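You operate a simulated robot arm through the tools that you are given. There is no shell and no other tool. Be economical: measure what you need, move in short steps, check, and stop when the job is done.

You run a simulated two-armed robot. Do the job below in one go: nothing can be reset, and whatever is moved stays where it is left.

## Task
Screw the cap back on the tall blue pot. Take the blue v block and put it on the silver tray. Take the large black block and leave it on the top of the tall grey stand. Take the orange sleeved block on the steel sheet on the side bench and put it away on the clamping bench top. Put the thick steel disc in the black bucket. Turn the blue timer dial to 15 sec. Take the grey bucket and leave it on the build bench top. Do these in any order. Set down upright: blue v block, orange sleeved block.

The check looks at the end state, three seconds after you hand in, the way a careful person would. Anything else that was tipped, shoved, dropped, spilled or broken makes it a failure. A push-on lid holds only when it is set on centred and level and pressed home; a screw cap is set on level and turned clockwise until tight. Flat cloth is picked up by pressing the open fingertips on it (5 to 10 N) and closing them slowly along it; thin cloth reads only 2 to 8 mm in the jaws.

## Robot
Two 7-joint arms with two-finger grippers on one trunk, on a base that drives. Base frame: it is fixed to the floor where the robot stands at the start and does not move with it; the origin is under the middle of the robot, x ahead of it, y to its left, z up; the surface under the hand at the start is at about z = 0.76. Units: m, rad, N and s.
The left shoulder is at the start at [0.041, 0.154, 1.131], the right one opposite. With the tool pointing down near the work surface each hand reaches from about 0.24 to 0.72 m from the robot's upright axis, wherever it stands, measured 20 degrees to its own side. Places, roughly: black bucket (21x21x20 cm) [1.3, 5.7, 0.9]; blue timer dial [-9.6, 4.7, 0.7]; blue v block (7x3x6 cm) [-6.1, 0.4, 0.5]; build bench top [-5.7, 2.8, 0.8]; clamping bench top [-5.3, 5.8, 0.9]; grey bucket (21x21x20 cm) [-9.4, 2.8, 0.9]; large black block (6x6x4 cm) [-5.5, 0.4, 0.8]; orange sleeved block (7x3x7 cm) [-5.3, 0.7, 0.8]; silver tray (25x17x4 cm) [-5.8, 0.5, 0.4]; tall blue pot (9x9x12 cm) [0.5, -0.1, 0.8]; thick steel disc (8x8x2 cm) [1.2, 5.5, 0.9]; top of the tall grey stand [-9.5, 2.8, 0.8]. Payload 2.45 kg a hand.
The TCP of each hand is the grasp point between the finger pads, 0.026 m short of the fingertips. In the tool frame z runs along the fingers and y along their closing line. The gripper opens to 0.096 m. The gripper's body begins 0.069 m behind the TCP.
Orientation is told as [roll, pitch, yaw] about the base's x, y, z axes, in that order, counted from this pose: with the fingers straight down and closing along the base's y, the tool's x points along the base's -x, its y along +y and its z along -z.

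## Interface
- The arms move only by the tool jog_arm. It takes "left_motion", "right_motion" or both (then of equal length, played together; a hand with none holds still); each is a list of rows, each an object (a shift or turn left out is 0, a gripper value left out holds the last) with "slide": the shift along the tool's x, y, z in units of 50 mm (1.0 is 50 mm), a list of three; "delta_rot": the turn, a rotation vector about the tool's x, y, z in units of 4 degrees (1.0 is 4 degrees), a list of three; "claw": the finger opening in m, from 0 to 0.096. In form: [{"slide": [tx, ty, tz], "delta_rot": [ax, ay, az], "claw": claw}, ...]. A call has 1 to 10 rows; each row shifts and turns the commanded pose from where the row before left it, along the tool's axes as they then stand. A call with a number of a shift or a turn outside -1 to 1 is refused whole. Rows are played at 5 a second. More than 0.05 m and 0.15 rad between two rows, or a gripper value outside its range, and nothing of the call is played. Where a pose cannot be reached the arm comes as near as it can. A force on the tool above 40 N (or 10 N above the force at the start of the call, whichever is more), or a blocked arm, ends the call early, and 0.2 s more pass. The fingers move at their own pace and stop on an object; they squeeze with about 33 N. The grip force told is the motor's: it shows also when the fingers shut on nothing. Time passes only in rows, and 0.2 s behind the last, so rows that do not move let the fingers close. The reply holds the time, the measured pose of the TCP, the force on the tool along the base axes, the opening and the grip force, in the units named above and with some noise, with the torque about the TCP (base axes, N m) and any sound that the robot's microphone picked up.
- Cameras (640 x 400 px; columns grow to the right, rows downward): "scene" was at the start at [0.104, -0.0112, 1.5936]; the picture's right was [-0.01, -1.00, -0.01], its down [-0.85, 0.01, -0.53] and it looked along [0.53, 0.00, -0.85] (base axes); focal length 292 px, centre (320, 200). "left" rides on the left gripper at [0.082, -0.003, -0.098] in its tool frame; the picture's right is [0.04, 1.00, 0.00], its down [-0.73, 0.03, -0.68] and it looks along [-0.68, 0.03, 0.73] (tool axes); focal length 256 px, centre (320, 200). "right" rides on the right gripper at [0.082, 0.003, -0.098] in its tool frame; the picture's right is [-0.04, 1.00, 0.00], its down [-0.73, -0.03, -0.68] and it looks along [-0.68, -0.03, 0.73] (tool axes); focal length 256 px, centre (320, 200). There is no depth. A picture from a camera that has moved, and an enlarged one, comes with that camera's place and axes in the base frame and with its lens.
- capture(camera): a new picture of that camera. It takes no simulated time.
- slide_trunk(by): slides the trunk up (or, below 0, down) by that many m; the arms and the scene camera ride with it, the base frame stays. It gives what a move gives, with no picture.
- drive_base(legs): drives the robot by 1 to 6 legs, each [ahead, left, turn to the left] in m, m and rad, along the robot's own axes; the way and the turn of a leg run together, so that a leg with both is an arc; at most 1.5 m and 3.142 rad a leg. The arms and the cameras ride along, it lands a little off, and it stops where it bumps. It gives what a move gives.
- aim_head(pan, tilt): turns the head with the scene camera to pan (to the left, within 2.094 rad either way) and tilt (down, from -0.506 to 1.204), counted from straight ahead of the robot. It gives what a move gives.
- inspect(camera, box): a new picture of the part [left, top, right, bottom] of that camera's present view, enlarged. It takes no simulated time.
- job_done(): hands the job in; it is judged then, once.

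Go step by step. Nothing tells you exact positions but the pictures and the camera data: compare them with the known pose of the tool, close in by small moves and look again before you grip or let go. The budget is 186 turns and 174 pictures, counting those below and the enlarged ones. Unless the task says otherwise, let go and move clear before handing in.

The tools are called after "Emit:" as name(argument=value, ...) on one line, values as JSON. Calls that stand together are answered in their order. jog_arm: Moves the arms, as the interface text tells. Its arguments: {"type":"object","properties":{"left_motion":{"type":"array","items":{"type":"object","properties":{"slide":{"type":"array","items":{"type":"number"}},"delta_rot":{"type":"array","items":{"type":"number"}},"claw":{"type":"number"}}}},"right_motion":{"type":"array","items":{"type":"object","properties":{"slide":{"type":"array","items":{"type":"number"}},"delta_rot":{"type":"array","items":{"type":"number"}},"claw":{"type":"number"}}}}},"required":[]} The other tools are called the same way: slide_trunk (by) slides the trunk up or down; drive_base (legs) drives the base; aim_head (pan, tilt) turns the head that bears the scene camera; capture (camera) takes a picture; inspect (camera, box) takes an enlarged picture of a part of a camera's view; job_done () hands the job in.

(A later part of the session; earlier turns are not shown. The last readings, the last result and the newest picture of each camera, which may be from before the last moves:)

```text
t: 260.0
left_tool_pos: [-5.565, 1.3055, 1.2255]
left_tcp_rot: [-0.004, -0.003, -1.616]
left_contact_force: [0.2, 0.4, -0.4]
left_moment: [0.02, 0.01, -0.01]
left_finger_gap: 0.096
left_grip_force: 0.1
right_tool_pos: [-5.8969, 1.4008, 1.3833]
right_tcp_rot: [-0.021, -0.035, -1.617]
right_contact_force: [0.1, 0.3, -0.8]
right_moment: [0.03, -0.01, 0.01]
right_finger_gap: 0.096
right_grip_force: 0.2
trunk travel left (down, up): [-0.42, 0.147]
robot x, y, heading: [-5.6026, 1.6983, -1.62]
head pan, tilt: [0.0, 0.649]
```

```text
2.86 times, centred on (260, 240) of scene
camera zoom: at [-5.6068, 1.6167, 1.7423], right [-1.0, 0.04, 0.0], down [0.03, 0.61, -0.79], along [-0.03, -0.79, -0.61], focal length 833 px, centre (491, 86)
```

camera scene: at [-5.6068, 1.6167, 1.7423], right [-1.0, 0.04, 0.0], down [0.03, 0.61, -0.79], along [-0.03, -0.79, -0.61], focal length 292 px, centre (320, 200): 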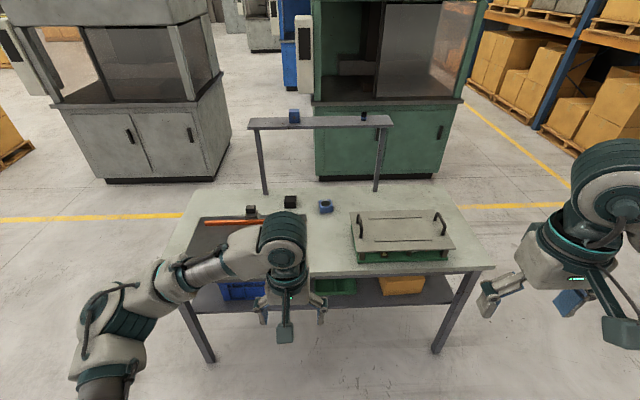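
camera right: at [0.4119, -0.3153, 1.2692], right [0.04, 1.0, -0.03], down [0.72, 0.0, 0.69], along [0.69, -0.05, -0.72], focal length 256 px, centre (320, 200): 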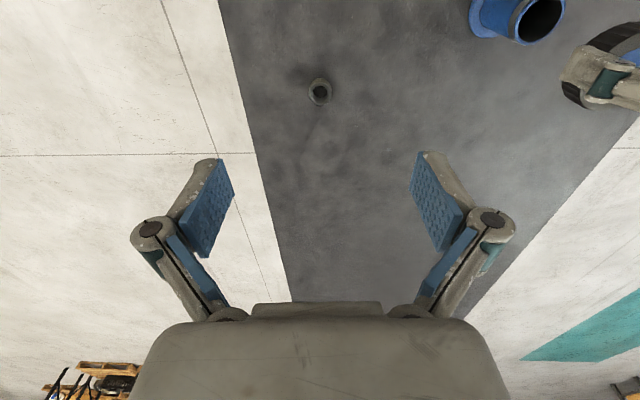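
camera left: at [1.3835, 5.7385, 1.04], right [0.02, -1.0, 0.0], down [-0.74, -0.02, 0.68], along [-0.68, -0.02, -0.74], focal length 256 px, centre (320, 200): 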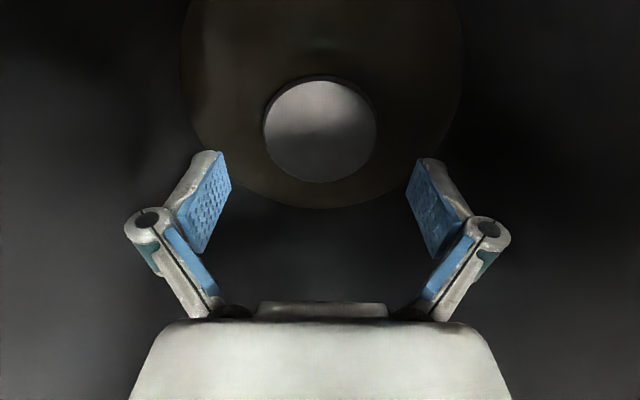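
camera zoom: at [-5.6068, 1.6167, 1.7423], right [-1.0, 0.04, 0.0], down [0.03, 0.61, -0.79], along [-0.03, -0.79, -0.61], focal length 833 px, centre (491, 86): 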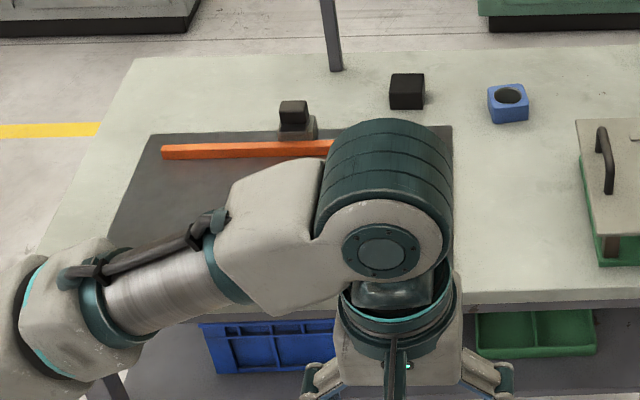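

The black block is confirmed at ≈ [−5.50, 0.40]; the orange one is hidden behind the left arm. The v-block sits behind a carton on the lower shelf and I'll do it last from the back side. I move in closer.

Emit:
drive_base(legs=[[0, 0, 0.28], [0.6, 0, 0], [0, 0, -0.22]])

Emit:
aim_head(pan=0, tilt=0.9)

Emit:
jog_arm(left_motion=[{"slide": [0.5, 0.7, -0.3]}, {"slide": [0.5, 0.7, -0.3]}, {"slide": [0.5, 0.7, -0.3]}, {"slide": [0.5, 0.7, -0.3]}, {}, {}])

Emit:
capture(camera="scene")

Emit:
capture(camera="left")

```text
t: 265.1
left_tool_pos: [-5.3989, 0.7136, 1.225]
left_tcp_rot: [-0.003, -0.004, -1.559]
left_contact_force: [0.3, 0.9, -0.9]
left_moment: [-0.03, 0.02, -0.01]
left_finger_gap: 0.096
left_grip_force: 0.0
right_tool_pos: [-5.7356, 0.7906, 1.3827]
right_tcp_rot: [-0.022, -0.033, -1.561]
right_contact_force: [0.1, -0.2, 0.2]
right_moment: [0.01, -0.02, 0.02]
right_finger_gap: 0.096
right_grip_force: 0.2
trunk travel left (down, up): [-0.42, 0.147]
robot x, y, heading: [-5.4554, 1.1037, -1.56]
head pan, tilt: [0.0, 0.649]
```

```text
t: 265.9
left_tool_pos: [-5.4007, 0.7163, 1.2257]
left_tcp_rot: [-0.003, -0.005, -1.559]
left_contact_force: [0.7, -0.3, -0.8]
left_moment: [0.0, 0.02, 0.02]
left_finger_gap: 0.096
left_grip_force: 0.1
right_tool_pos: [-5.7369, 0.7946, 1.3856]
right_tcp_rot: [-0.022, -0.033, -1.56]
right_contact_force: [-0.2, 0.6, -0.6]
right_moment: [-0.02, -0.01, 0.01]
right_finger_gap: 0.096
right_grip_force: 0.0
trunk travel left (down, up): [-0.42, 0.147]
robot x, y, heading: [-5.458, 1.1056, -1.558]
head pan, tilt: [0.0, 0.901]
```

```text
t: 267.3
left_tool_pos: [-5.2598, 0.8185, 1.2874]
left_tcp_rot: [-0.004, -0.004, -1.557]
left_contact_force: [-0.2, -0.4, -0.4]
left_moment: [0.02, 0.02, 0.0]
left_finger_gap: 0.0962
left_grip_force: 0.0
right_tool_pos: [-5.7334, 0.7936, 1.3858]
right_tcp_rot: [-0.025, -0.034, -1.56]
right_contact_force: [-1.2, 0.3, 0.2]
right_moment: [-0.02, -0.02, 0.0]
right_finger_gap: 0.0962
right_grip_force: 0.1
trunk travel left (down, up): [-0.42, 0.147]
robot x, y, heading: [-5.455, 1.103, -1.561]
head pan, tilt: [0.0, 0.901]
```

```text
98 pictures are left
camera scene: at [-5.4573, 1.0347, 1.7218], right [-1.0, -0.01, 0.0], down [-0.01, 0.79, -0.62], along [0.01, -0.62, -0.79], focal length 292 px, centre (320, 200)
```

scene: 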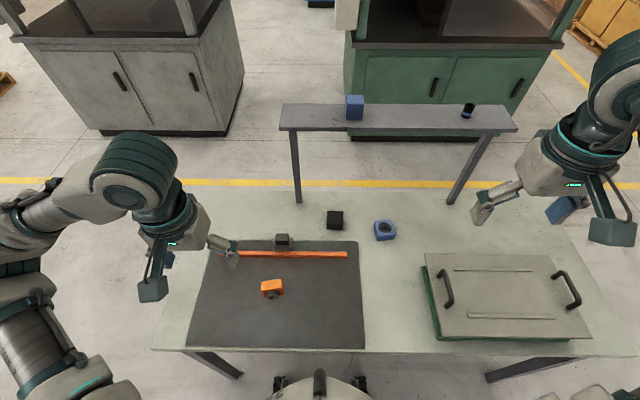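

```text
97 pictures are left
camera left: at [-5.2633, 0.8996, 1.3854], right [1.0, 0.05, -0.01], down [0.04, -0.73, 0.68], along [0.03, -0.68, -0.73], focal length 256 px, centre (320, 200)
```

left: 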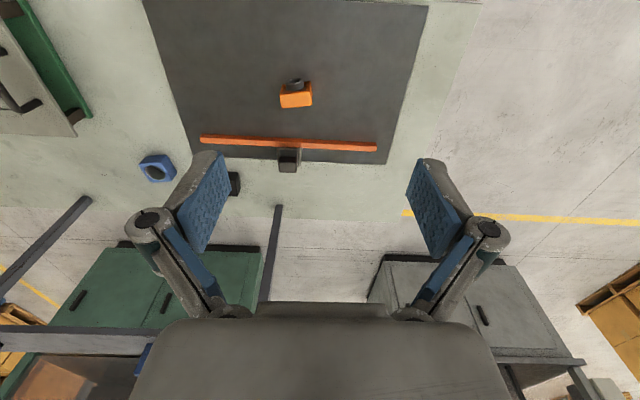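

The orange block is at ≈ [−5.305, 0.697] with its top near 0.855. I zoom to see its orientation and the black block.

Emit:
inspect(camera="left", box=[230, 50, 350, 190])

Emit:
inspect(camera="scene", box=[240, 190, 420, 310])

```text
2.86 times, centred on (290, 120) of left
camera zoom: at [-5.2633, 0.8996, 1.3854], right [1.0, 0.05, -0.01], down [0.04, -0.73, 0.68], along [0.03, -0.68, -0.73], focal length 731 px, centre (406, 429)
```

zoom: 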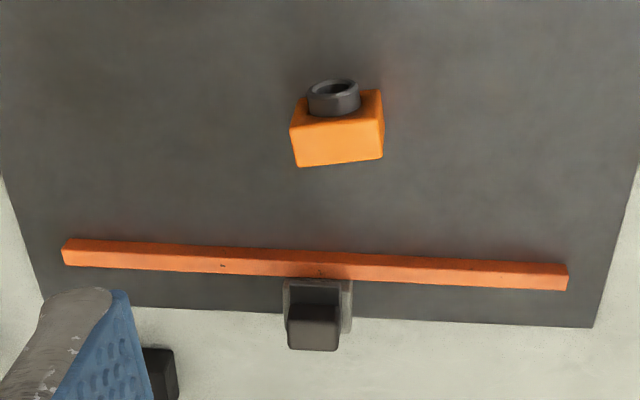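

```text
3.33 times, centred on (330, 250) of scene
camera zoom: at [-5.4573, 1.0347, 1.7218], right [-1.0, -0.01, 0.0], down [-0.01, 0.79, -0.62], along [0.01, -0.62, -0.79], focal length 972 px, centre (287, 33)
```

zoom: 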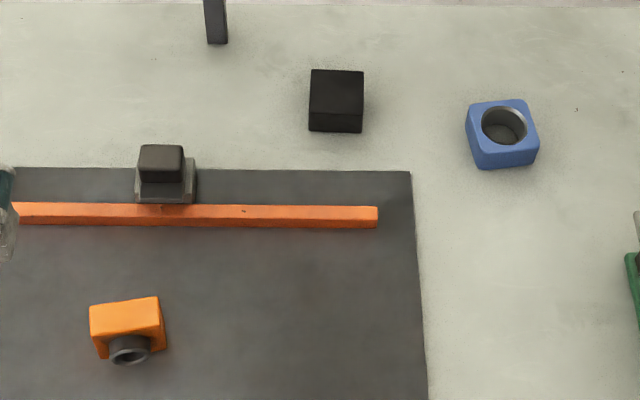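

The orange block stands upright, 7 cm wide along x, rotated about +7°, its sleeve pointing toward +y. I bring the left hand above it, rotated to match.

Emit:
jog_arm(left_motion=[{"slide": [-0.35, -0.134, 0.82], "delta_rot": [0, 0, -0.9]}, {"slide": [-0.35, -0.16, 0.82], "delta_rot": [0, 0, -0.9]}, {"slide": [-0.35, -0.18, 0.82]}, {"slide": [-0.35, -0.18, 0.82]}, {"slide": [-0.35, -0.18, 0.8]}, {"slide": [-0.35, -0.18, 0.8]}, {"slide": [-0.35, -0.18, 0.5]}, {}])

Emit:
capture(camera="left")

Emit:
capture(camera="scene")

```text
t: 269.1
left_tool_pos: [-5.3066, 0.6877, 1.015]
left_tcp_rot: [-0.007, -0.005, -1.434]
left_contact_force: [0.3, 0.3, -0.7]
left_moment: [0.01, 0.01, -0.02]
left_finger_gap: 0.0959
left_grip_force: 0.0
right_tool_pos: [-5.7335, 0.7946, 1.3845]
right_tcp_rot: [-0.025, -0.036, -1.562]
right_contact_force: [-0.7, 0.6, 0.3]
right_moment: [0.02, 0.02, -0.04]
right_finger_gap: 0.096
right_grip_force: 0.1
trunk travel left (down, up): [-0.42, 0.147]
robot x, y, heading: [-5.4552, 1.1029, -1.559]
head pan, tilt: [0.0, 0.901]
```

```text
94 pictures are left
camera left: at [-5.3207, 0.7668, 1.1132], right [0.98, 0.18, -0.01], down [0.13, -0.72, 0.68], along [0.12, -0.67, -0.73], focal length 256 px, centre (320, 200)
```

left: 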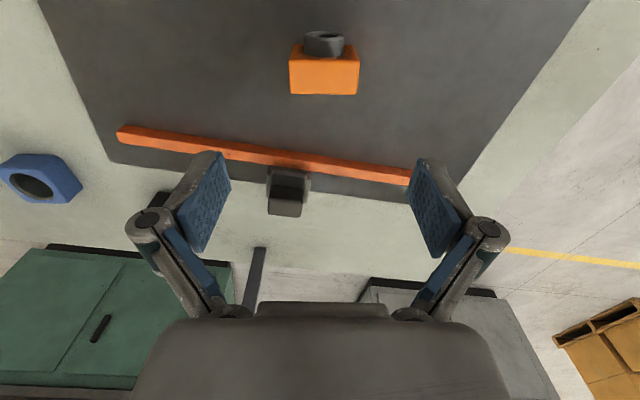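

```text
93 pictures are left
camera scene: at [-5.4576, 1.0356, 1.7219], right [-1.0, -0.01, 0.0], down [-0.01, 0.79, -0.62], along [0.01, -0.62, -0.79], focal length 292 px, centre (320, 200)
```

scene: 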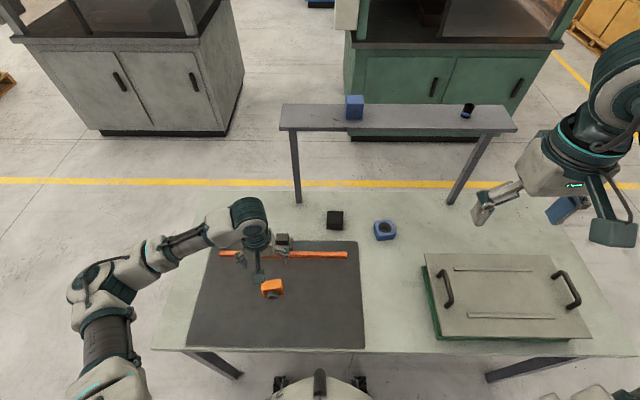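

Aligned well. I descend to just above the block and check.

Emit:
jog_arm(left_motion=[{"slide": [0, 0.06, 0.9]}, {"slide": [0, 0, 0.9]}, {"slide": [0, 0, 0.8]}, {}])

Emit:
capture(camera="left")

```text
t: 270.1
left_tool_pos: [-5.3016, 0.6871, 0.8875]
left_tcp_rot: [-0.007, -0.005, -1.433]
left_contact_force: [-0.4, 0.0, -0.1]
left_moment: [-0.05, -0.01, -0.02]
left_finger_gap: 0.0961
left_grip_force: 0.0
right_tool_pos: [-5.7315, 0.7945, 1.3851]
right_tcp_rot: [-0.022, -0.034, -1.561]
right_contact_force: [-0.1, 0.7, 0.0]
right_moment: [-0.02, 0.03, 0.02]
right_finger_gap: 0.0962
right_grip_force: 0.0
trunk travel left (down, up): [-0.42, 0.147]
robot x, y, heading: [-5.458, 1.1038, -1.564]
head pan, tilt: [0.0, 0.901]
```

```text
92 pictures are left
camera left: at [-5.3158, 0.7665, 0.986], right [0.98, 0.18, -0.01], down [0.13, -0.72, 0.68], along [0.12, -0.67, -0.73], focal length 256 px, centre (320, 200)
```

left: 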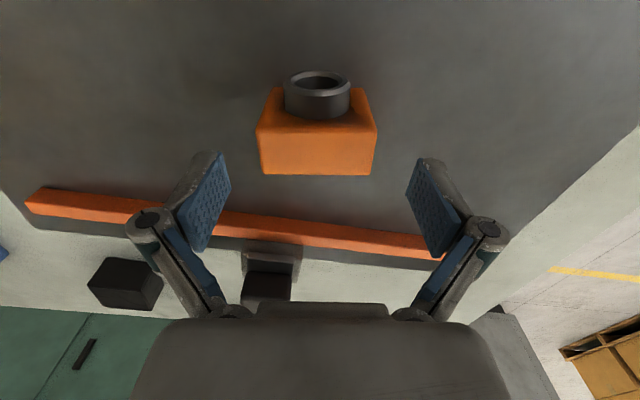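

The sleeve faces +y horizontally as thought and the block is centred between the fingers. I lower and grip.

Emit:
jog_arm(left_motion=[{"slide": [-0.06, 0, 0.6]}, {"slide": [0, 0, 0.5]}, {}, {"claw": 0.05}, {"claw": 0.05}, {"claw": 0.05}])

Emit:
capture(camera="left")

```text
t: 271.5
left_tool_pos: [-5.3024, 0.6838, 0.8322]
left_tcp_rot: [-0.006, -0.006, -1.433]
left_contact_force: [-0.4, -0.9, 2.7]
left_moment: [-0.08, 0.13, 0.01]
left_finger_gap: 0.0636
left_grip_force: 32.9
right_tool_pos: [-5.7333, 0.7943, 1.3845]
right_tcp_rot: [-0.023, -0.036, -1.559]
right_contact_force: [0.0, 0.0, -0.2]
right_moment: [0.0, -0.01, -0.02]
right_finger_gap: 0.0958
right_grip_force: 0.0
trunk travel left (down, up): [-0.42, 0.147]
robot x, y, heading: [-5.4546, 1.0995, -1.562]
head pan, tilt: [0.0, 0.901]
```

```text
91 pictures are left
camera left: at [-5.3164, 0.7639, 0.9303], right [0.98, 0.18, -0.01], down [0.13, -0.72, 0.68], along [0.12, -0.67, -0.73], focal length 256 px, centre (320, 200)
```

left: 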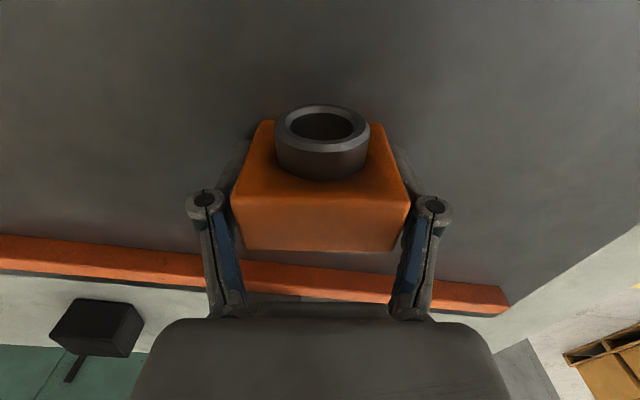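

Gripped (64 mm). The block is about 7 cm tall standing as it is, so I keep this attitude. I lift it and retreat to the left, then look at the black block.

Emit:
jog_arm(left_motion=[{"slide": [0, 0, -0.9]}, {"slide": [0, 0, -0.9]}, {"slide": [0, 0, -0.9]}, {"slide": [0, 0, -0.9]}, {"slide": [0.4, 0.3, -0.8]}, {"slide": [0.4, 0.4, -0.8]}, {"slide": [0.4, 0.5, -0.7]}, {"slide": [0.3, 0.5, -0.7]}, {}])

Emit:
capture(camera="left")

Emit:
capture(camera="right")

```text
t: 273.5
left_tool_pos: [-5.2199, 0.7674, 1.1615]
left_tcp_rot: [-0.006, -0.003, -1.431]
left_contact_force: [-0.4, 0.1, -4.6]
left_moment: [-0.01, -0.02, 0.0]
left_finger_gap: 0.0637
left_grip_force: 33.0
right_tool_pos: [-5.7317, 0.7933, 1.3852]
right_tcp_rot: [-0.025, -0.035, -1.561]
right_contact_force: [-0.1, 0.2, -0.9]
right_moment: [0.01, 0.01, -0.02]
right_finger_gap: 0.096
right_grip_force: 0.1
trunk travel left (down, up): [-0.42, 0.147]
robot x, y, heading: [-5.4572, 1.1046, -1.559]
head pan, tilt: [0.0, 0.901]
```

```text
90 pictures are left
camera left: at [-5.2349, 0.848, 1.2598], right [0.98, 0.18, -0.01], down [0.13, -0.72, 0.68], along [0.12, -0.67, -0.73], focal length 256 px, centre (320, 200)
```

left: 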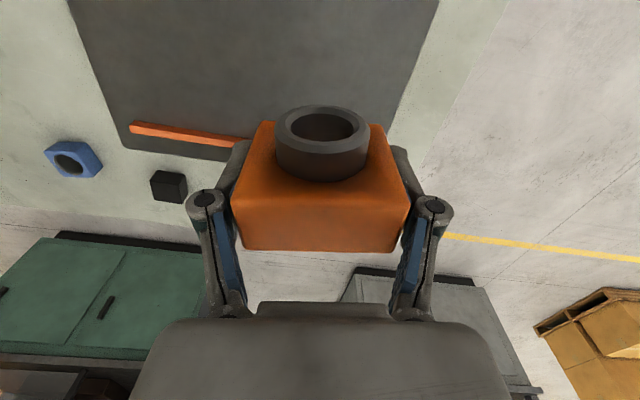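

```text
89 pictures are left
camera right: at [-5.7265, 0.878, 1.4811], right [1.0, -0.03, -0.02], down [-0.01, -0.71, 0.7], along [-0.04, -0.7, -0.71], focal length 256 px, centre (320, 200)
```

right: 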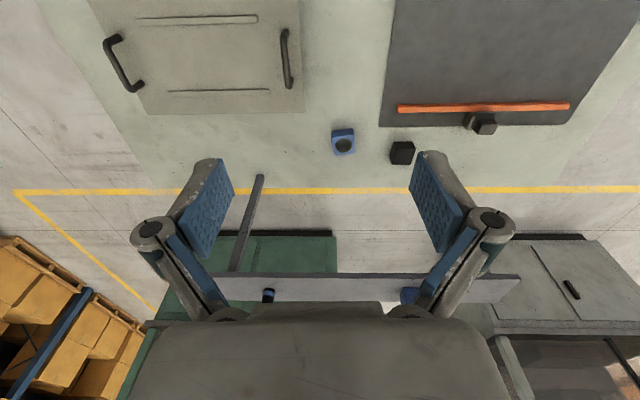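

The black block is at ≈ [−5.503, 0.415], just in front of an overhead shelf (z ≈ 1.2), so I'll approach with the right hand tilted ~35°, fingers pointing forward-down.

Emit:
jog_arm(right_motion=[{"slide": [-0.53, 0.46, 0.69]}, {"slide": [-0.53, 0.46, 0.69]}, {"slide": [-0.53, 0.46, 0.69]}, {"slide": [-0.53, 0.46, 0.69]}, {"slide": [-0.53, 0.46, 0.69]}, {"slide": [-0.53, 0.46, 0.69]}, {"slide": [-0.53, 0.46, 0.69]}, {"slide": [-0.53, 0.46, 0.69]}, {"slide": [-0.53, 0.46, 0.69]}, {"slide": [-0.53, 0.46, 0.69]}], left_motion=[{"slide": [0, 0.3, -0.2]}, {"slide": [0, 0.3, -0.2]}, {"slide": [0, 0.3, -0.2]}, {"slide": [0, 0.3, -0.2]}, {"slide": [0, 0.3, -0.2]}, {}, {}, {}, {}, {}])

Emit:
jog_arm(right_motion=[{"delta_rot": [0, -0.97, 0]}, {"delta_rot": [0, -0.97, 0]}, {"delta_rot": [0, -0.97, 0]}, {"delta_rot": [0, -0.97, 0]}, {"delta_rot": [0, -0.97, 0]}, {"delta_rot": [0, -0.97, 0]}, {"delta_rot": [0, -0.97, 0]}, {"delta_rot": [0, -0.97, 0]}, {"delta_rot": [0, -0.97, 0]}, {}])

Emit:
capture(camera="right")

Emit:
capture(camera="scene")

```text
t: 275.7
left_tool_pos: [-5.146, 0.783, 1.2071]
left_tcp_rot: [-0.01, -0.003, -1.433]
left_contact_force: [-0.1, -0.4, -3.5]
left_moment: [-0.06, 0.07, -0.02]
left_finger_gap: 0.0637
left_grip_force: 33.3
right_tool_pos: [-5.5033, 0.5166, 1.0431]
right_tcp_rot: [-0.026, -0.035, -1.561]
right_contact_force: [-0.6, -0.1, -0.6]
right_moment: [0.03, -0.01, 0.0]
right_finger_gap: 0.0958
right_grip_force: 0.1
trunk travel left (down, up): [-0.42, 0.147]
robot x, y, heading: [-5.4605, 1.1077, -1.556]
head pan, tilt: [0.0, 0.901]
```

```text
t: 277.9
left_tool_pos: [-5.1493, 0.7842, 1.2087]
left_tcp_rot: [-0.009, -0.006, -1.433]
left_contact_force: [0.0, -0.6, -3.1]
left_moment: [-0.05, 0.01, -0.03]
left_finger_gap: 0.0638
left_grip_force: 33.3
right_tool_pos: [-5.5069, 0.5197, 1.0443]
right_tcp_rot: [-0.03, -0.645, -1.542]
right_contact_force: [0.5, 0.9, 0.6]
right_moment: [0.01, -0.03, -0.01]
right_finger_gap: 0.0959
right_grip_force: 0.1
trunk travel left (down, up): [-0.42, 0.147]
robot x, y, heading: [-5.453, 1.1061, -1.561]
head pan, tilt: [0.0, 0.901]
```

```text
88 pictures are left
camera right: at [-5.5033, 0.6433, 1.0748], right [1.0, -0.02, 0.0], down [0.0, -0.18, 0.98], along [-0.02, -0.98, -0.18], focal length 256 px, centre (320, 200)
```

right: 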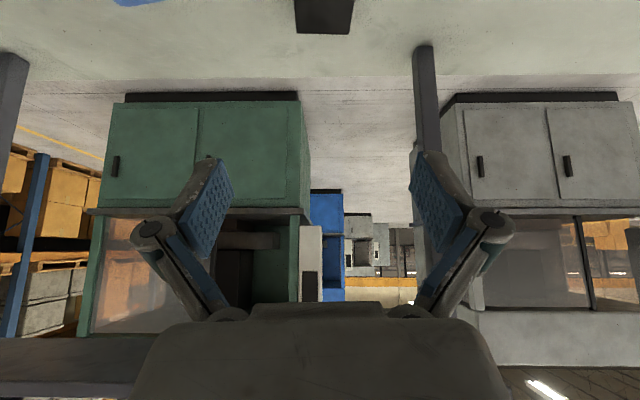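

```text
87 pictures are left
camera scene: at [-5.4528, 1.0339, 1.7217], right [-1.0, -0.01, 0.0], down [-0.01, 0.79, -0.62], along [0.01, -0.62, -0.79], focal length 292 px, centre (320, 200)
```

scene: 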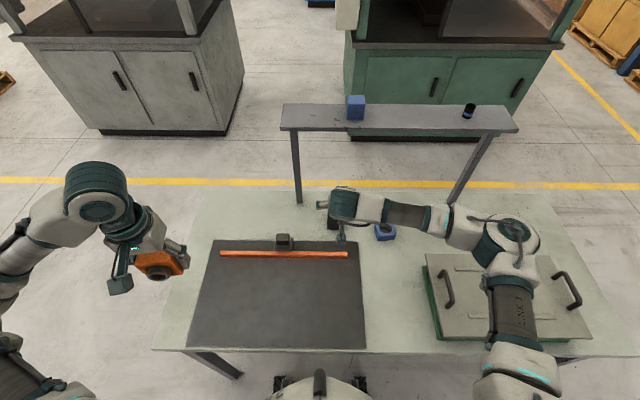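

Tilt is 37°. I advance most of the way toward the block and look again.

Emit:
jog_arm(right_motion=[{"slide": [0.2, 0.03, 0.9]}, {"slide": [0.2, 0.03, 0.9]}, {"slide": [0.2, 0.02, 0.9]}, {"slide": [0.15, 0, 0.5]}, {}])

Emit:
capture(camera="right")

Emit:
inspect(camera="scene", box=[270, 160, 430, 270])

```text
t: 279.1
left_tool_pos: [-5.1487, 0.7837, 1.2089]
left_tcp_rot: [-0.008, -0.006, -1.433]
left_contact_force: [0.5, -0.7, -4.1]
left_moment: [-0.05, -0.02, 0.01]
left_finger_gap: 0.0636
left_grip_force: 32.8
right_tool_pos: [-5.5058, 0.4539, 0.8949]
right_tcp_rot: [-0.032, -0.644, -1.544]
right_contact_force: [-0.2, -0.2, 0.6]
right_moment: [-0.01, -0.02, 0.01]
right_finger_gap: 0.096
right_grip_force: 0.0
trunk travel left (down, up): [-0.42, 0.147]
robot x, y, heading: [-5.4531, 1.1056, -1.558]
head pan, tilt: [0.0, 0.901]
```

```text
86 pictures are left
camera right: at [-5.5021, 0.5786, 0.924], right [1.0, -0.02, 0.0], down [0.0, -0.18, 0.98], along [-0.02, -0.98, -0.18], focal length 256 px, centre (320, 200)
```

right: 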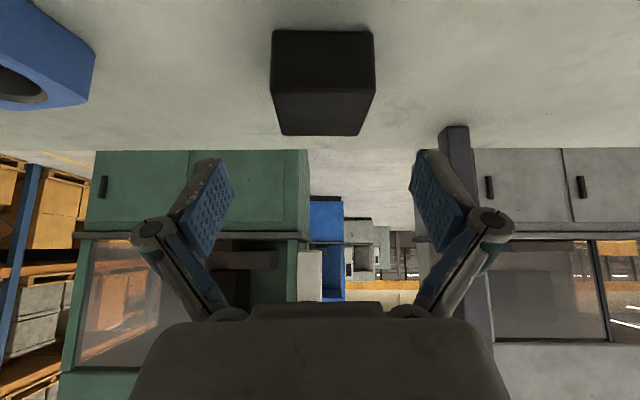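

```text
3.64 times, centred on (350, 215) of scene
camera zoom: at [-5.4524, 1.034, 1.7218], right [-1.0, -0.01, 0.0], down [-0.01, 0.79, -0.62], along [0.01, -0.62, -0.79], focal length 1060 px, centre (211, 146)
```

zoom: 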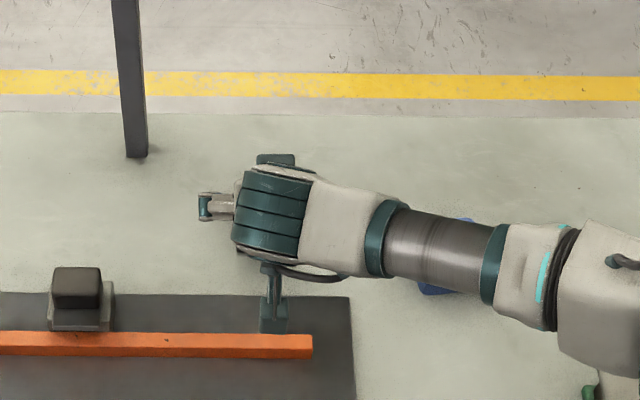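

The block spans y 0.387–0.437 and z 0.786–0.834, centred at x ≈ −5.503. I move in and grip.

Emit:
jog_arm(right_motion=[{"slide": [0.12, 0.05, 0.8]}, {"slide": [0.1, 0, 0.6]}, {"slide": [0.03, 0, 0.25]}, {}, {"claw": 0.04}, {"claw": 0.04}, {"claw": 0.04}])

Emit:
capture(camera="right")

```text
t: 280.7
left_tool_pos: [-5.1469, 0.7873, 1.2096]
left_tcp_rot: [-0.012, -0.01, -1.433]
left_contact_force: [-0.4, 0.2, -2.6]
left_moment: [-0.03, -0.02, -0.01]
left_finger_gap: 0.0636
left_grip_force: 32.7
right_tool_pos: [-5.5011, 0.4145, 0.8252]
right_tcp_rot: [-0.027, -0.652, -1.543]
right_contact_force: [12.9, 0.0, 31.0]
right_moment: [-0.38, -1.67, 0.1]
right_finger_gap: 0.0599
right_grip_force: 33.3
trunk travel left (down, up): [-0.42, 0.147]
robot x, y, heading: [-5.4553, 1.1061, -1.56]
head pan, tilt: [0.0, 0.901]
```

```text
84 pictures are left
camera right: at [-5.4973, 0.5389, 0.8551], right [1.0, -0.02, 0.0], down [-0.01, -0.17, 0.99], along [-0.02, -0.99, -0.17], focal length 256 px, centre (320, 200)
```

right: 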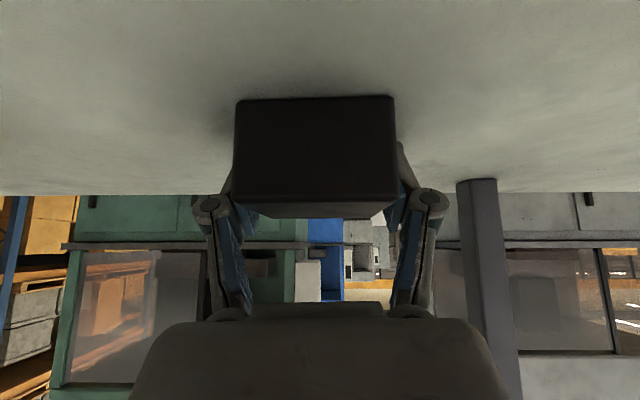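

Gripped (60 mm), though the fingertips press on the bench. I lift straight up right away.

Emit:
jog_arm(right_motion=[{"slide": [-0.12, 0, -0.16]}, {"slide": [-0.3, 0, -0.4]}, {"slide": [-0.4, 0, -0.6]}, {}])

Emit:
capture(camera="scene")

Emit:
capture(camera="right")

```text
t: 281.7
left_tool_pos: [-5.1465, 0.782, 1.2074]
left_tcp_rot: [-0.01, -0.005, -1.432]
left_contact_force: [1.0, -0.5, -3.6]
left_moment: [-0.02, 0.0, -0.01]
left_finger_gap: 0.0635
left_grip_force: 32.3
right_tool_pos: [-5.5016, 0.4141, 0.8912]
right_tcp_rot: [-0.035, -0.64, -1.54]
right_contact_force: [0.1, 0.2, -9.6]
right_moment: [-0.08, 0.02, 0.01]
right_finger_gap: 0.0599
right_grip_force: 33.6
trunk travel left (down, up): [-0.42, 0.147]
robot x, y, heading: [-5.4567, 1.1034, -1.56]
head pan, tilt: [0.0, 0.901]
```

```text
83 pictures are left
camera scene: at [-5.4504, 1.0305, 1.7214], right [-1.0, -0.01, 0.0], down [-0.01, 0.79, -0.62], along [0.0, -0.62, -0.79], focal length 292 px, centre (320, 200)
```

scene: 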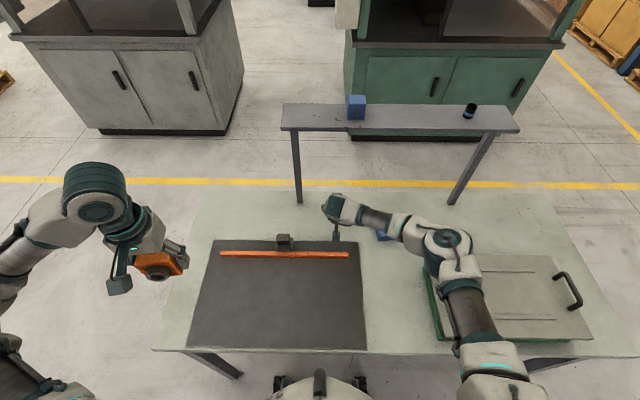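

```text
82 pictures are left
camera right: at [-5.4981, 0.5381, 0.9209], right [1.0, -0.02, 0.0], down [0.0, -0.18, 0.98], along [-0.02, -0.98, -0.18], focal length 256 px, centre (320, 200)
```

right: 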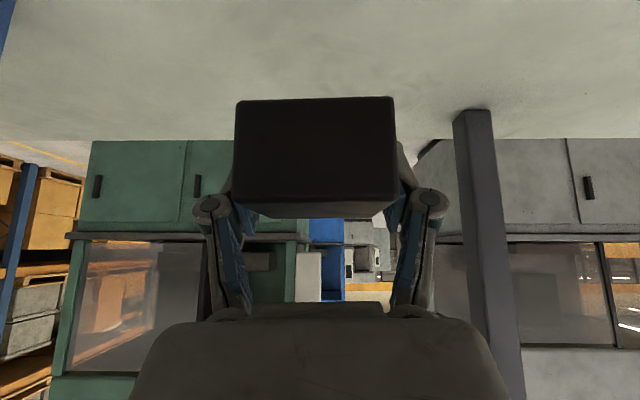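

The black block is held (about 1 kg). I retract back along the approach line and to the right.

Emit:
jog_arm(right_motion=[{"slide": [0.13, 0, -0.98]}, {"slide": [0.13, 0, -0.98]}, {"slide": [0.13, 0, -0.98]}, {"slide": [0.13, 0, -0.98]}, {"slide": [0.13, 0, -0.98]}, {"slide": [0.13, 0, -0.98]}, {"slide": [0, -0.95, 0]}, {"slide": [0, -0.95, 0]}, {"slide": [0, -0.95, 0]}, {}])

Emit:
capture(camera="scene")

```text
t: 283.9
left_tool_pos: [-5.1493, 0.7816, 1.2084]
left_tcp_rot: [-0.008, -0.004, -1.432]
left_contact_force: [-1.0, -0.1, -5.1]
left_moment: [-0.05, 0.01, -0.01]
left_finger_gap: 0.0636
left_grip_force: 32.9
right_tool_pos: [-5.6415, 0.6223, 1.1063]
right_tcp_rot: [-0.032, -0.643, -1.544]
right_contact_force: [0.8, -0.7, -9.6]
right_moment: [-0.04, 0.01, -0.02]
right_finger_gap: 0.0598
right_grip_force: 32.7
trunk travel left (down, up): [-0.42, 0.147]
robot x, y, heading: [-5.4546, 1.1055, -1.56]
head pan, tilt: [0.0, 0.901]
```

```text
81 pictures are left
camera scene: at [-5.4556, 1.0329, 1.7216], right [-1.0, -0.01, 0.0], down [-0.01, 0.79, -0.62], along [0.01, -0.62, -0.79], focal length 292 px, centre (320, 200)
```

scene: 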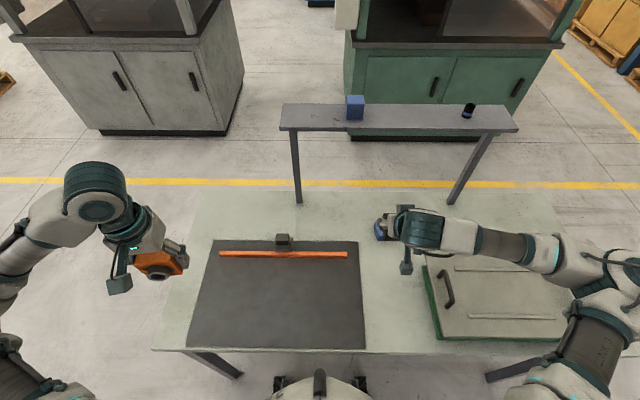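

Both objects are held and the rest is undisturbed. I drive back through the gap to the aisle north of the build bench and look for the clamping bench.

Emit:
drive_base(legs=[[-0.55, 0, 0], [0, 0, 1.57], [1.1, 0, 0], [0, 0, 1.57], [1.4, 0, 0], [0.6, 0, 0]])

Emit:
aim_head(pan=0.4, tilt=0.45)

Emit:
capture(camera="scene")

```text
t: 309.4
left_tool_pos: [-4.6691, 3.9595, 1.21]
left_tcp_rot: [-0.008, -0.005, 1.695]
left_contact_force: [-0.3, 0.3, -4.1]
left_moment: [0.07, 0.02, -0.01]
left_finger_gap: 0.0637
left_grip_force: 33.2
right_tool_pos: [-4.1745, 4.1131, 1.1062]
right_tcp_rot: [-0.029, -0.644, 1.581]
right_contact_force: [0.0, 0.2, -10.0]
right_moment: [0.04, 0.03, -0.01]
right_finger_gap: 0.0599
right_grip_force: 33.2
trunk travel left (down, up): [-0.42, 0.147]
robot x, y, heading: [-4.3688, 3.6315, 1.569]
head pan, tilt: [0.0, 0.901]
```

```text
t: 310.3
left_tool_pos: [-4.6708, 3.9574, 1.2105]
left_tcp_rot: [-0.009, -0.008, 1.695]
left_contact_force: [-0.2, -0.8, -4.6]
left_moment: [0.03, 0.02, 0.02]
left_finger_gap: 0.0635
left_grip_force: 33.2
right_tool_pos: [-4.1758, 4.1111, 1.1072]
right_tcp_rot: [-0.031, -0.646, 1.584]
right_contact_force: [0.0, -0.4, -9.3]
right_moment: [0.05, 0.0, -0.02]
right_finger_gap: 0.0601
right_grip_force: 32.2
trunk travel left (down, up): [-0.42, 0.147]
robot x, y, heading: [-4.3724, 3.6316, 1.565]
head pan, tilt: [0.4, 0.45]
```

```text
80 pictures are left
camera scene: at [-4.4045, 3.7133, 1.7598], right [0.92, 0.38, 0.0], down [0.17, -0.41, -0.9], along [-0.35, 0.83, -0.44], focal length 292 px, centre (320, 200)
```

scene: 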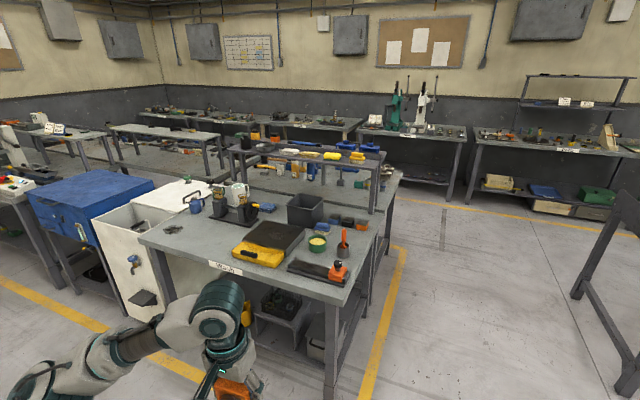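

The clamping bench point [-5.3, 5.8, 0.9] should be around pixel (316, 172). I zoom there.

Emit:
inspect(camera="scene", box=[200, 120, 420, 270])

```text
2.67 times, centred on (310, 195) of scene
camera zoom: at [-4.4045, 3.7133, 1.7598], right [0.92, 0.38, 0.0], down [0.17, -0.41, -0.9], along [-0.35, 0.83, -0.44], focal length 778 px, centre (347, 213)
```

zoom: 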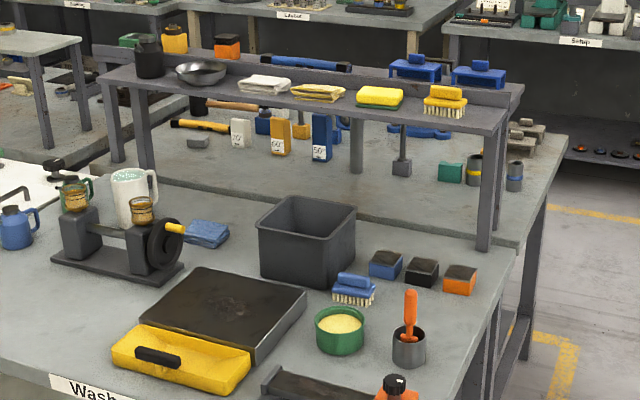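

This is the "Wash" bench in front; the clamping bench is the one behind it (x up to −4.67, y ≈ 5.4–6.17), accessible from its far side. I drive round.

Emit:
drive_base(legs=[[0, 0, -0.29], [1.45, 0, 0], [0, 0, 0.29], [1.5, 0, 0], [0.28, 0, 0]])

Emit:
aim_head(pan=1.57, tilt=0.6)

Emit:
capture(camera="scene")

```text
t: 328.5
left_tool_pos: [-4.3281, 7.2251, 1.2101]
left_tcp_rot: [-0.008, -0.01, 1.735]
left_contact_force: [-0.3, 0.2, -3.3]
left_moment: [0.06, -0.04, -0.01]
left_finger_gap: 0.0635
left_grip_force: 33.3
right_tool_pos: [-3.8409, 7.3985, 1.1095]
right_tcp_rot: [-0.031, -0.648, 1.624]
right_contact_force: [-1.0, -0.1, -8.5]
right_moment: [0.09, 0.05, -0.02]
right_finger_gap: 0.0599
right_grip_force: 32.7
trunk travel left (down, up): [-0.42, 0.147]
robot x, y, heading: [-4.0122, 6.9165, 1.606]
head pan, tilt: [0.4, 0.45]
```

```text
t: 329.9
left_tool_pos: [-4.3263, 7.2249, 1.2107]
left_tcp_rot: [-0.008, -0.009, 1.735]
left_contact_force: [-0.6, -0.1, -4.1]
left_moment: [0.06, 0.01, 0.02]
left_finger_gap: 0.0636
left_grip_force: 33.2
right_tool_pos: [-3.8387, 7.3963, 1.1092]
right_tcp_rot: [-0.031, -0.647, 1.625]
right_contact_force: [0.2, -0.1, -8.8]
right_moment: [0.05, 0.02, 0.02]
right_finger_gap: 0.0599
right_grip_force: 33.2
trunk travel left (down, up): [-0.42, 0.147]
robot x, y, heading: [-4.0092, 6.9165, 1.609]
head pan, tilt: [1.571, 0.6]
```

```text
78 pictures are left
camera scene: at [-4.1014, 6.9073, 1.7467], right [-0.04, 1.0, 0.0], down [0.57, 0.02, -0.82], along [-0.82, -0.03, -0.57], focal length 292 px, centre (320, 200)
```

scene: 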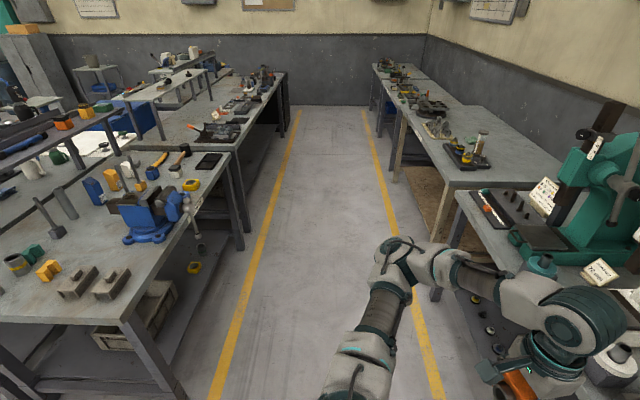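

The clamping bench (with a blue vise) is on the left. I zoom to find a free spot.

Emit:
inspect(camera="scene", box=[0, 120, 260, 340])

```text
1.82 times, centred on (130, 230) of scene
camera zoom: at [-4.1014, 6.9073, 1.7467], right [-0.04, 1.0, 0.0], down [0.57, 0.02, -0.82], along [-0.82, -0.03, -0.57], focal length 530 px, centre (666, 146)
```

zoom: 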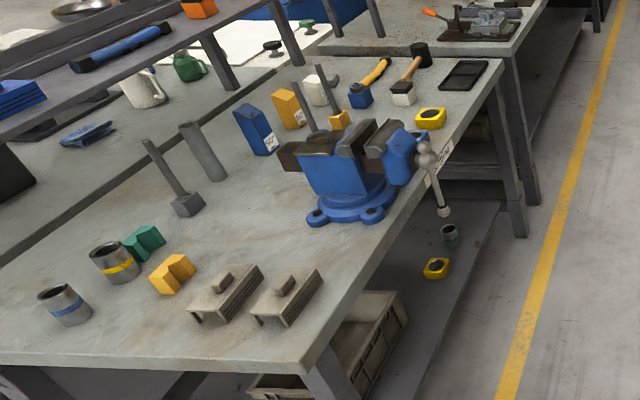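

A free spot is at about [−4.95, 5.92] between the vise and the step blocks. I approach from the bench's right end: back up, turn to face −x and move in.

Emit:
drive_base(legs=[[-0.87, 0, 0], [0, 0, 1.53], [0.3, 0, 0]])

Emit:
aim_head(pan=0.1, tilt=0.9)

Emit:
capture(camera="scene")

Emit:
capture(camera="left")

```text
t: 339.9
left_tool_pos: [-4.6008, 5.7364, 1.21]
left_tcp_rot: [-0.009, -0.013, -2.998]
left_contact_force: [-0.1, 1.0, -3.6]
left_moment: [0.0, 0.01, 0.01]
left_finger_gap: 0.0634
left_grip_force: 33.0
right_tool_pos: [-4.7637, 6.2252, 1.111]
right_tcp_rot: [-0.03, -0.648, -3.109]
right_contact_force: [-0.6, -0.5, -9.2]
right_moment: [0.01, 0.08, 0.01]
right_finger_gap: 0.0594
right_grip_force: 33.0
trunk travel left (down, up): [-0.42, 0.147]
robot x, y, heading: [-4.2887, 6.0444, -3.126]
head pan, tilt: [1.571, 0.6]
```

```text
t: 341.5
left_tool_pos: [-4.5992, 5.7356, 1.2123]
left_tcp_rot: [-0.009, -0.013, -2.998]
left_contact_force: [-0.8, -0.1, -4.3]
left_moment: [0.03, 0.05, -0.02]
left_finger_gap: 0.0635
left_grip_force: 32.9
right_tool_pos: [-4.7628, 6.2263, 1.1096]
right_tcp_rot: [-0.032, -0.649, -3.111]
right_contact_force: [0.2, -0.8, -8.8]
right_moment: [0.04, 0.04, 0.0]
right_finger_gap: 0.06
right_grip_force: 33.0
trunk travel left (down, up): [-0.42, 0.147]
robot x, y, heading: [-4.2849, 6.0452, -3.126]
head pan, tilt: [0.099, 0.901]
```

```text
76 pictures are left
camera scene: at [-4.3576, 6.0332, 1.7217], right [-0.11, 0.99, 0.0], down [0.78, 0.09, -0.62], along [-0.61, -0.07, -0.79], focal length 292 px, centre (320, 200)
```

scene: 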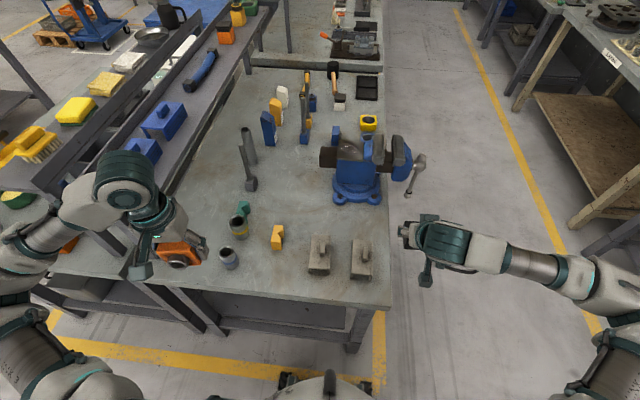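

```text
75 pictures are left
camera left: at [-4.5186, 5.7481, 1.3098], right [0.18, -0.98, -0.01], down [-0.71, -0.14, 0.69], along [-0.68, -0.12, -0.73], focal length 256 px, centre (320, 200)
```

left: 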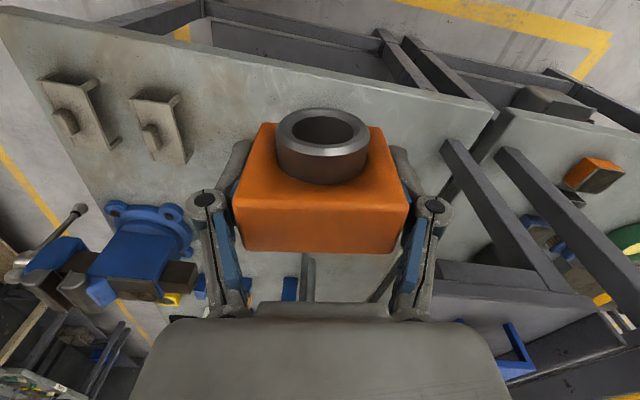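

I choose the spot [−4.96, 5.90], clear of the vise foot and small blocks. I first move the left hand away from the overhead shelf, then out over the spot.

Emit:
jog_arm(left_motion=[{"slide": [0.12, -0.82, 0]}, {"slide": [0.12, -0.82, 0]}, {"slide": [0.12, -0.82, 0]}, {"slide": [0.12, -0.82, 0]}, {"slide": [-0.9, -0.13, 0]}, {"slide": [-0.9, -0.13, 0]}, {"slide": [-0.9, -0.13, 0]}, {"slide": [-0.9, -0.13, 0]}])

Emit:
jog_arm(left_motion=[{"slide": [-0.9, -0.13, 0]}, {"slide": [-0.9, -0.13, 0]}, {"slide": [-0.9, -0.13, 0]}, {"slide": [-0.8, -0.12, 0]}, {"slide": [0, 0, 0.6]}, {"slide": [0, 0, 0.6]}, {}])

Emit:
capture(camera="scene")

Emit:
capture(camera="left")

```text
t: 343.3
left_tool_pos: [-4.7853, 5.902, 1.2132]
left_tcp_rot: [-0.007, -0.01, -2.999]
left_contact_force: [-0.6, 0.1, -3.9]
left_moment: [-0.01, 0.0, -0.02]
left_finger_gap: 0.0635
left_grip_force: 32.9
right_tool_pos: [-4.7637, 6.2293, 1.1089]
right_tcp_rot: [-0.028, -0.647, -3.112]
right_contact_force: [-0.9, 0.7, -10.1]
right_moment: [-0.03, 0.07, 0.0]
right_finger_gap: 0.0594
right_grip_force: 33.4
trunk travel left (down, up): [-0.42, 0.147]
robot x, y, heading: [-4.2845, 6.0416, -3.124]
head pan, tilt: [0.099, 0.901]
```

```text
t: 344.9
left_tool_pos: [-4.9451, 5.895, 1.1595]
left_tcp_rot: [-0.008, -0.012, -2.998]
left_contact_force: [-0.3, 0.5, -2.6]
left_moment: [-0.01, 0.05, 0.01]
left_finger_gap: 0.0637
left_grip_force: 33.6
left hand out of reach, approached as far as the arm can: row 4
right_tool_pos: [-4.7626, 6.2245, 1.1113]
right_tcp_rot: [-0.035, -0.651, -3.109]
right_contact_force: [-0.5, 0.1, -8.8]
right_moment: [-0.01, 0.07, -0.01]
right_finger_gap: 0.0597
right_grip_force: 32.9
trunk travel left (down, up): [-0.42, 0.147]
robot x, y, heading: [-4.2852, 6.0429, -3.126]
head pan, tilt: [0.099, 0.901]
```

```text
74 pictures are left
camera scene: at [-4.3594, 6.0302, 1.7216], right [-0.11, 0.99, 0.0], down [0.78, 0.09, -0.62], along [-0.61, -0.07, -0.79], focal length 292 px, centre (320, 200)
```

scene: 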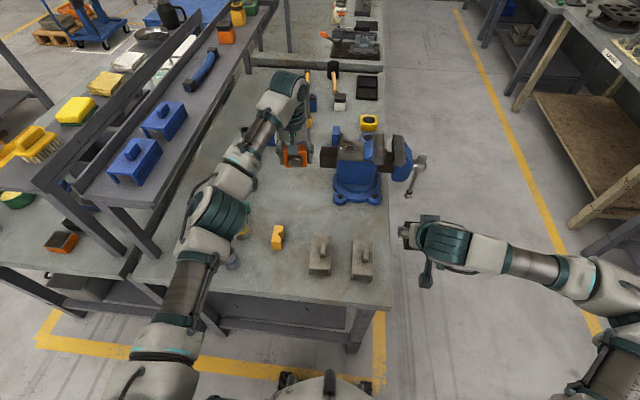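

```text
73 pictures are left
camera left: at [-4.8628, 5.9087, 1.2565], right [0.18, -0.98, -0.01], down [-0.71, -0.14, 0.69], along [-0.68, -0.12, -0.73], focal length 256 px, centre (320, 200)
```

left: 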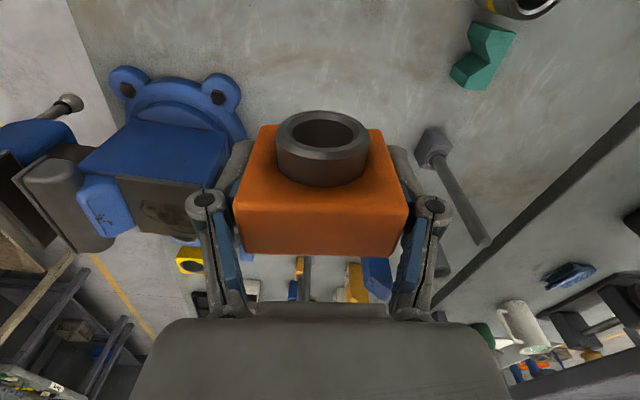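

Clear of the vise by about 5 cm. I descend toward the surface.

Emit:
jog_arm(left_motion=[{"slide": [0, 0, 0.9]}, {"slide": [0, 0, 0.9]}, {"slide": [0, 0, 0.9]}, {"slide": [0, 0, 0.9]}, {"slide": [0, 0, 0.3]}, {}])

Emit:
capture(camera="left")

Emit:
inspect(camera="scene", box=[210, 100, 400, 270])

```text
t: 346.3
left_tool_pos: [-4.9449, 5.9046, 0.9636]
left_tcp_rot: [-0.005, -0.014, -2.998]
left_contact_force: [0.5, 0.5, -2.9]
left_moment: [0.03, 0.02, -0.02]
left_finger_gap: 0.0637
left_grip_force: 32.9
right_tool_pos: [-4.7615, 6.2291, 1.1097]
right_tcp_rot: [-0.028, -0.649, -3.112]
right_contact_force: [0.5, 0.2, -9.1]
right_moment: [-0.01, 0.11, -0.02]
right_finger_gap: 0.0596
right_grip_force: 32.6
trunk travel left (down, up): [-0.42, 0.147]
robot x, y, heading: [-4.2902, 6.0473, -3.125]
head pan, tilt: [0.099, 0.901]
```

```text
72 pictures are left
camera left: at [-4.8638, 5.918, 1.0614], right [0.18, -0.98, -0.01], down [-0.71, -0.14, 0.69], along [-0.68, -0.12, -0.73], focal length 256 px, centre (320, 200)
```

left: 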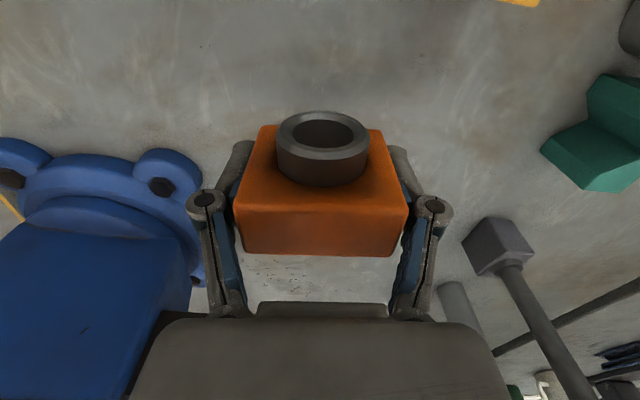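

```text
2.35 times, centred on (305, 185) of scene
camera zoom: at [-4.36, 6.041, 1.7216], right [-0.11, 0.99, 0.0], down [0.78, 0.09, -0.62], along [-0.61, -0.07, -0.79], focal length 686 px, centre (355, 235)
```

zoom: 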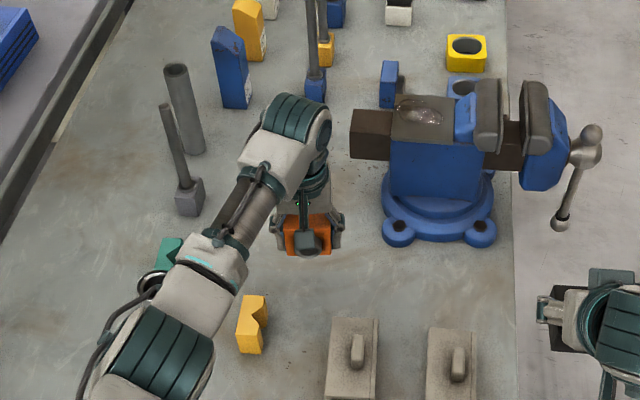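

Enough clearance. I lower in small steps to contact.

Emit:
jog_arm(left_motion=[{"slide": [0, 0.05, 0.3]}, {"slide": [0, 0, 0.2]}, {"slide": [0, 0, 0.15]}, {"slide": [0, 0, 0.1]}, {}])

```text
t: 347.5
left_tool_pos: [-4.9466, 5.8998, 0.9263]
left_tcp_rot: [-0.006, -0.011, -2.998]
left_contact_force: [-1.1, 0.6, -3.7]
left_moment: [0.01, 0.06, -0.03]
left_finger_gap: 0.0637
left_grip_force: 33.0
right_tool_pos: [-4.7619, 6.2266, 1.11]
right_tcp_rot: [-0.029, -0.65, -3.11]
right_contact_force: [0.2, -0.5, -9.0]
right_moment: [-0.02, 0.04, 0.02]
right_finger_gap: 0.0601
right_grip_force: 33.1
trunk travel left (down, up): [-0.42, 0.147]
robot x, y, heading: [-4.2879, 6.0431, -3.125]
head pan, tilt: [0.099, 0.901]
```

Emit:
jog_arm(left_motion=[{"slide": [0, 0, 0.08]}, {"slide": [0, 0, 0.08]}, {"slide": [0, 0, 0.08]}, {}])

Emit:
capture(camera="left")

```text
t: 348.5
left_tool_pos: [-4.9489, 5.9001, 0.9118]
left_tcp_rot: [-0.006, -0.013, -2.997]
left_contact_force: [-0.1, 0.7, -3.8]
left_moment: [0.0, 0.03, 0.02]
left_finger_gap: 0.0635
left_grip_force: 33.4
right_tool_pos: [-4.7623, 6.2295, 1.1092]
right_tcp_rot: [-0.03, -0.648, -3.11]
right_contact_force: [-0.2, 0.8, -9.1]
right_moment: [0.01, 0.07, 0.01]
right_finger_gap: 0.0601
right_grip_force: 33.0
trunk travel left (down, up): [-0.42, 0.147]
robot x, y, heading: [-4.288, 6.0437, -3.128]
head pan, tilt: [0.099, 0.901]
```

```text
70 pictures are left
camera left: at [-4.8675, 5.9136, 1.0096], right [0.18, -0.98, -0.01], down [-0.71, -0.14, 0.69], along [-0.68, -0.12, -0.73], focal length 256 px, centre (320, 200)
```

left: 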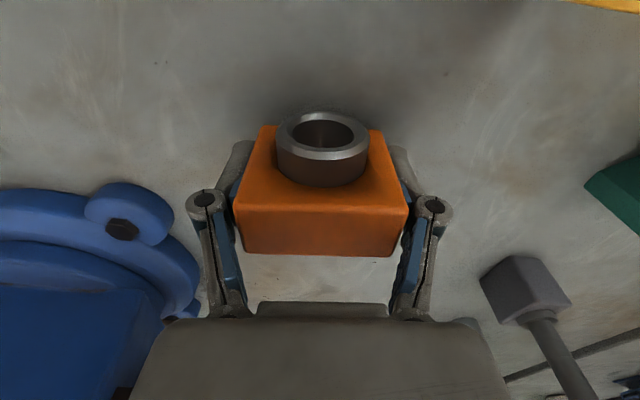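

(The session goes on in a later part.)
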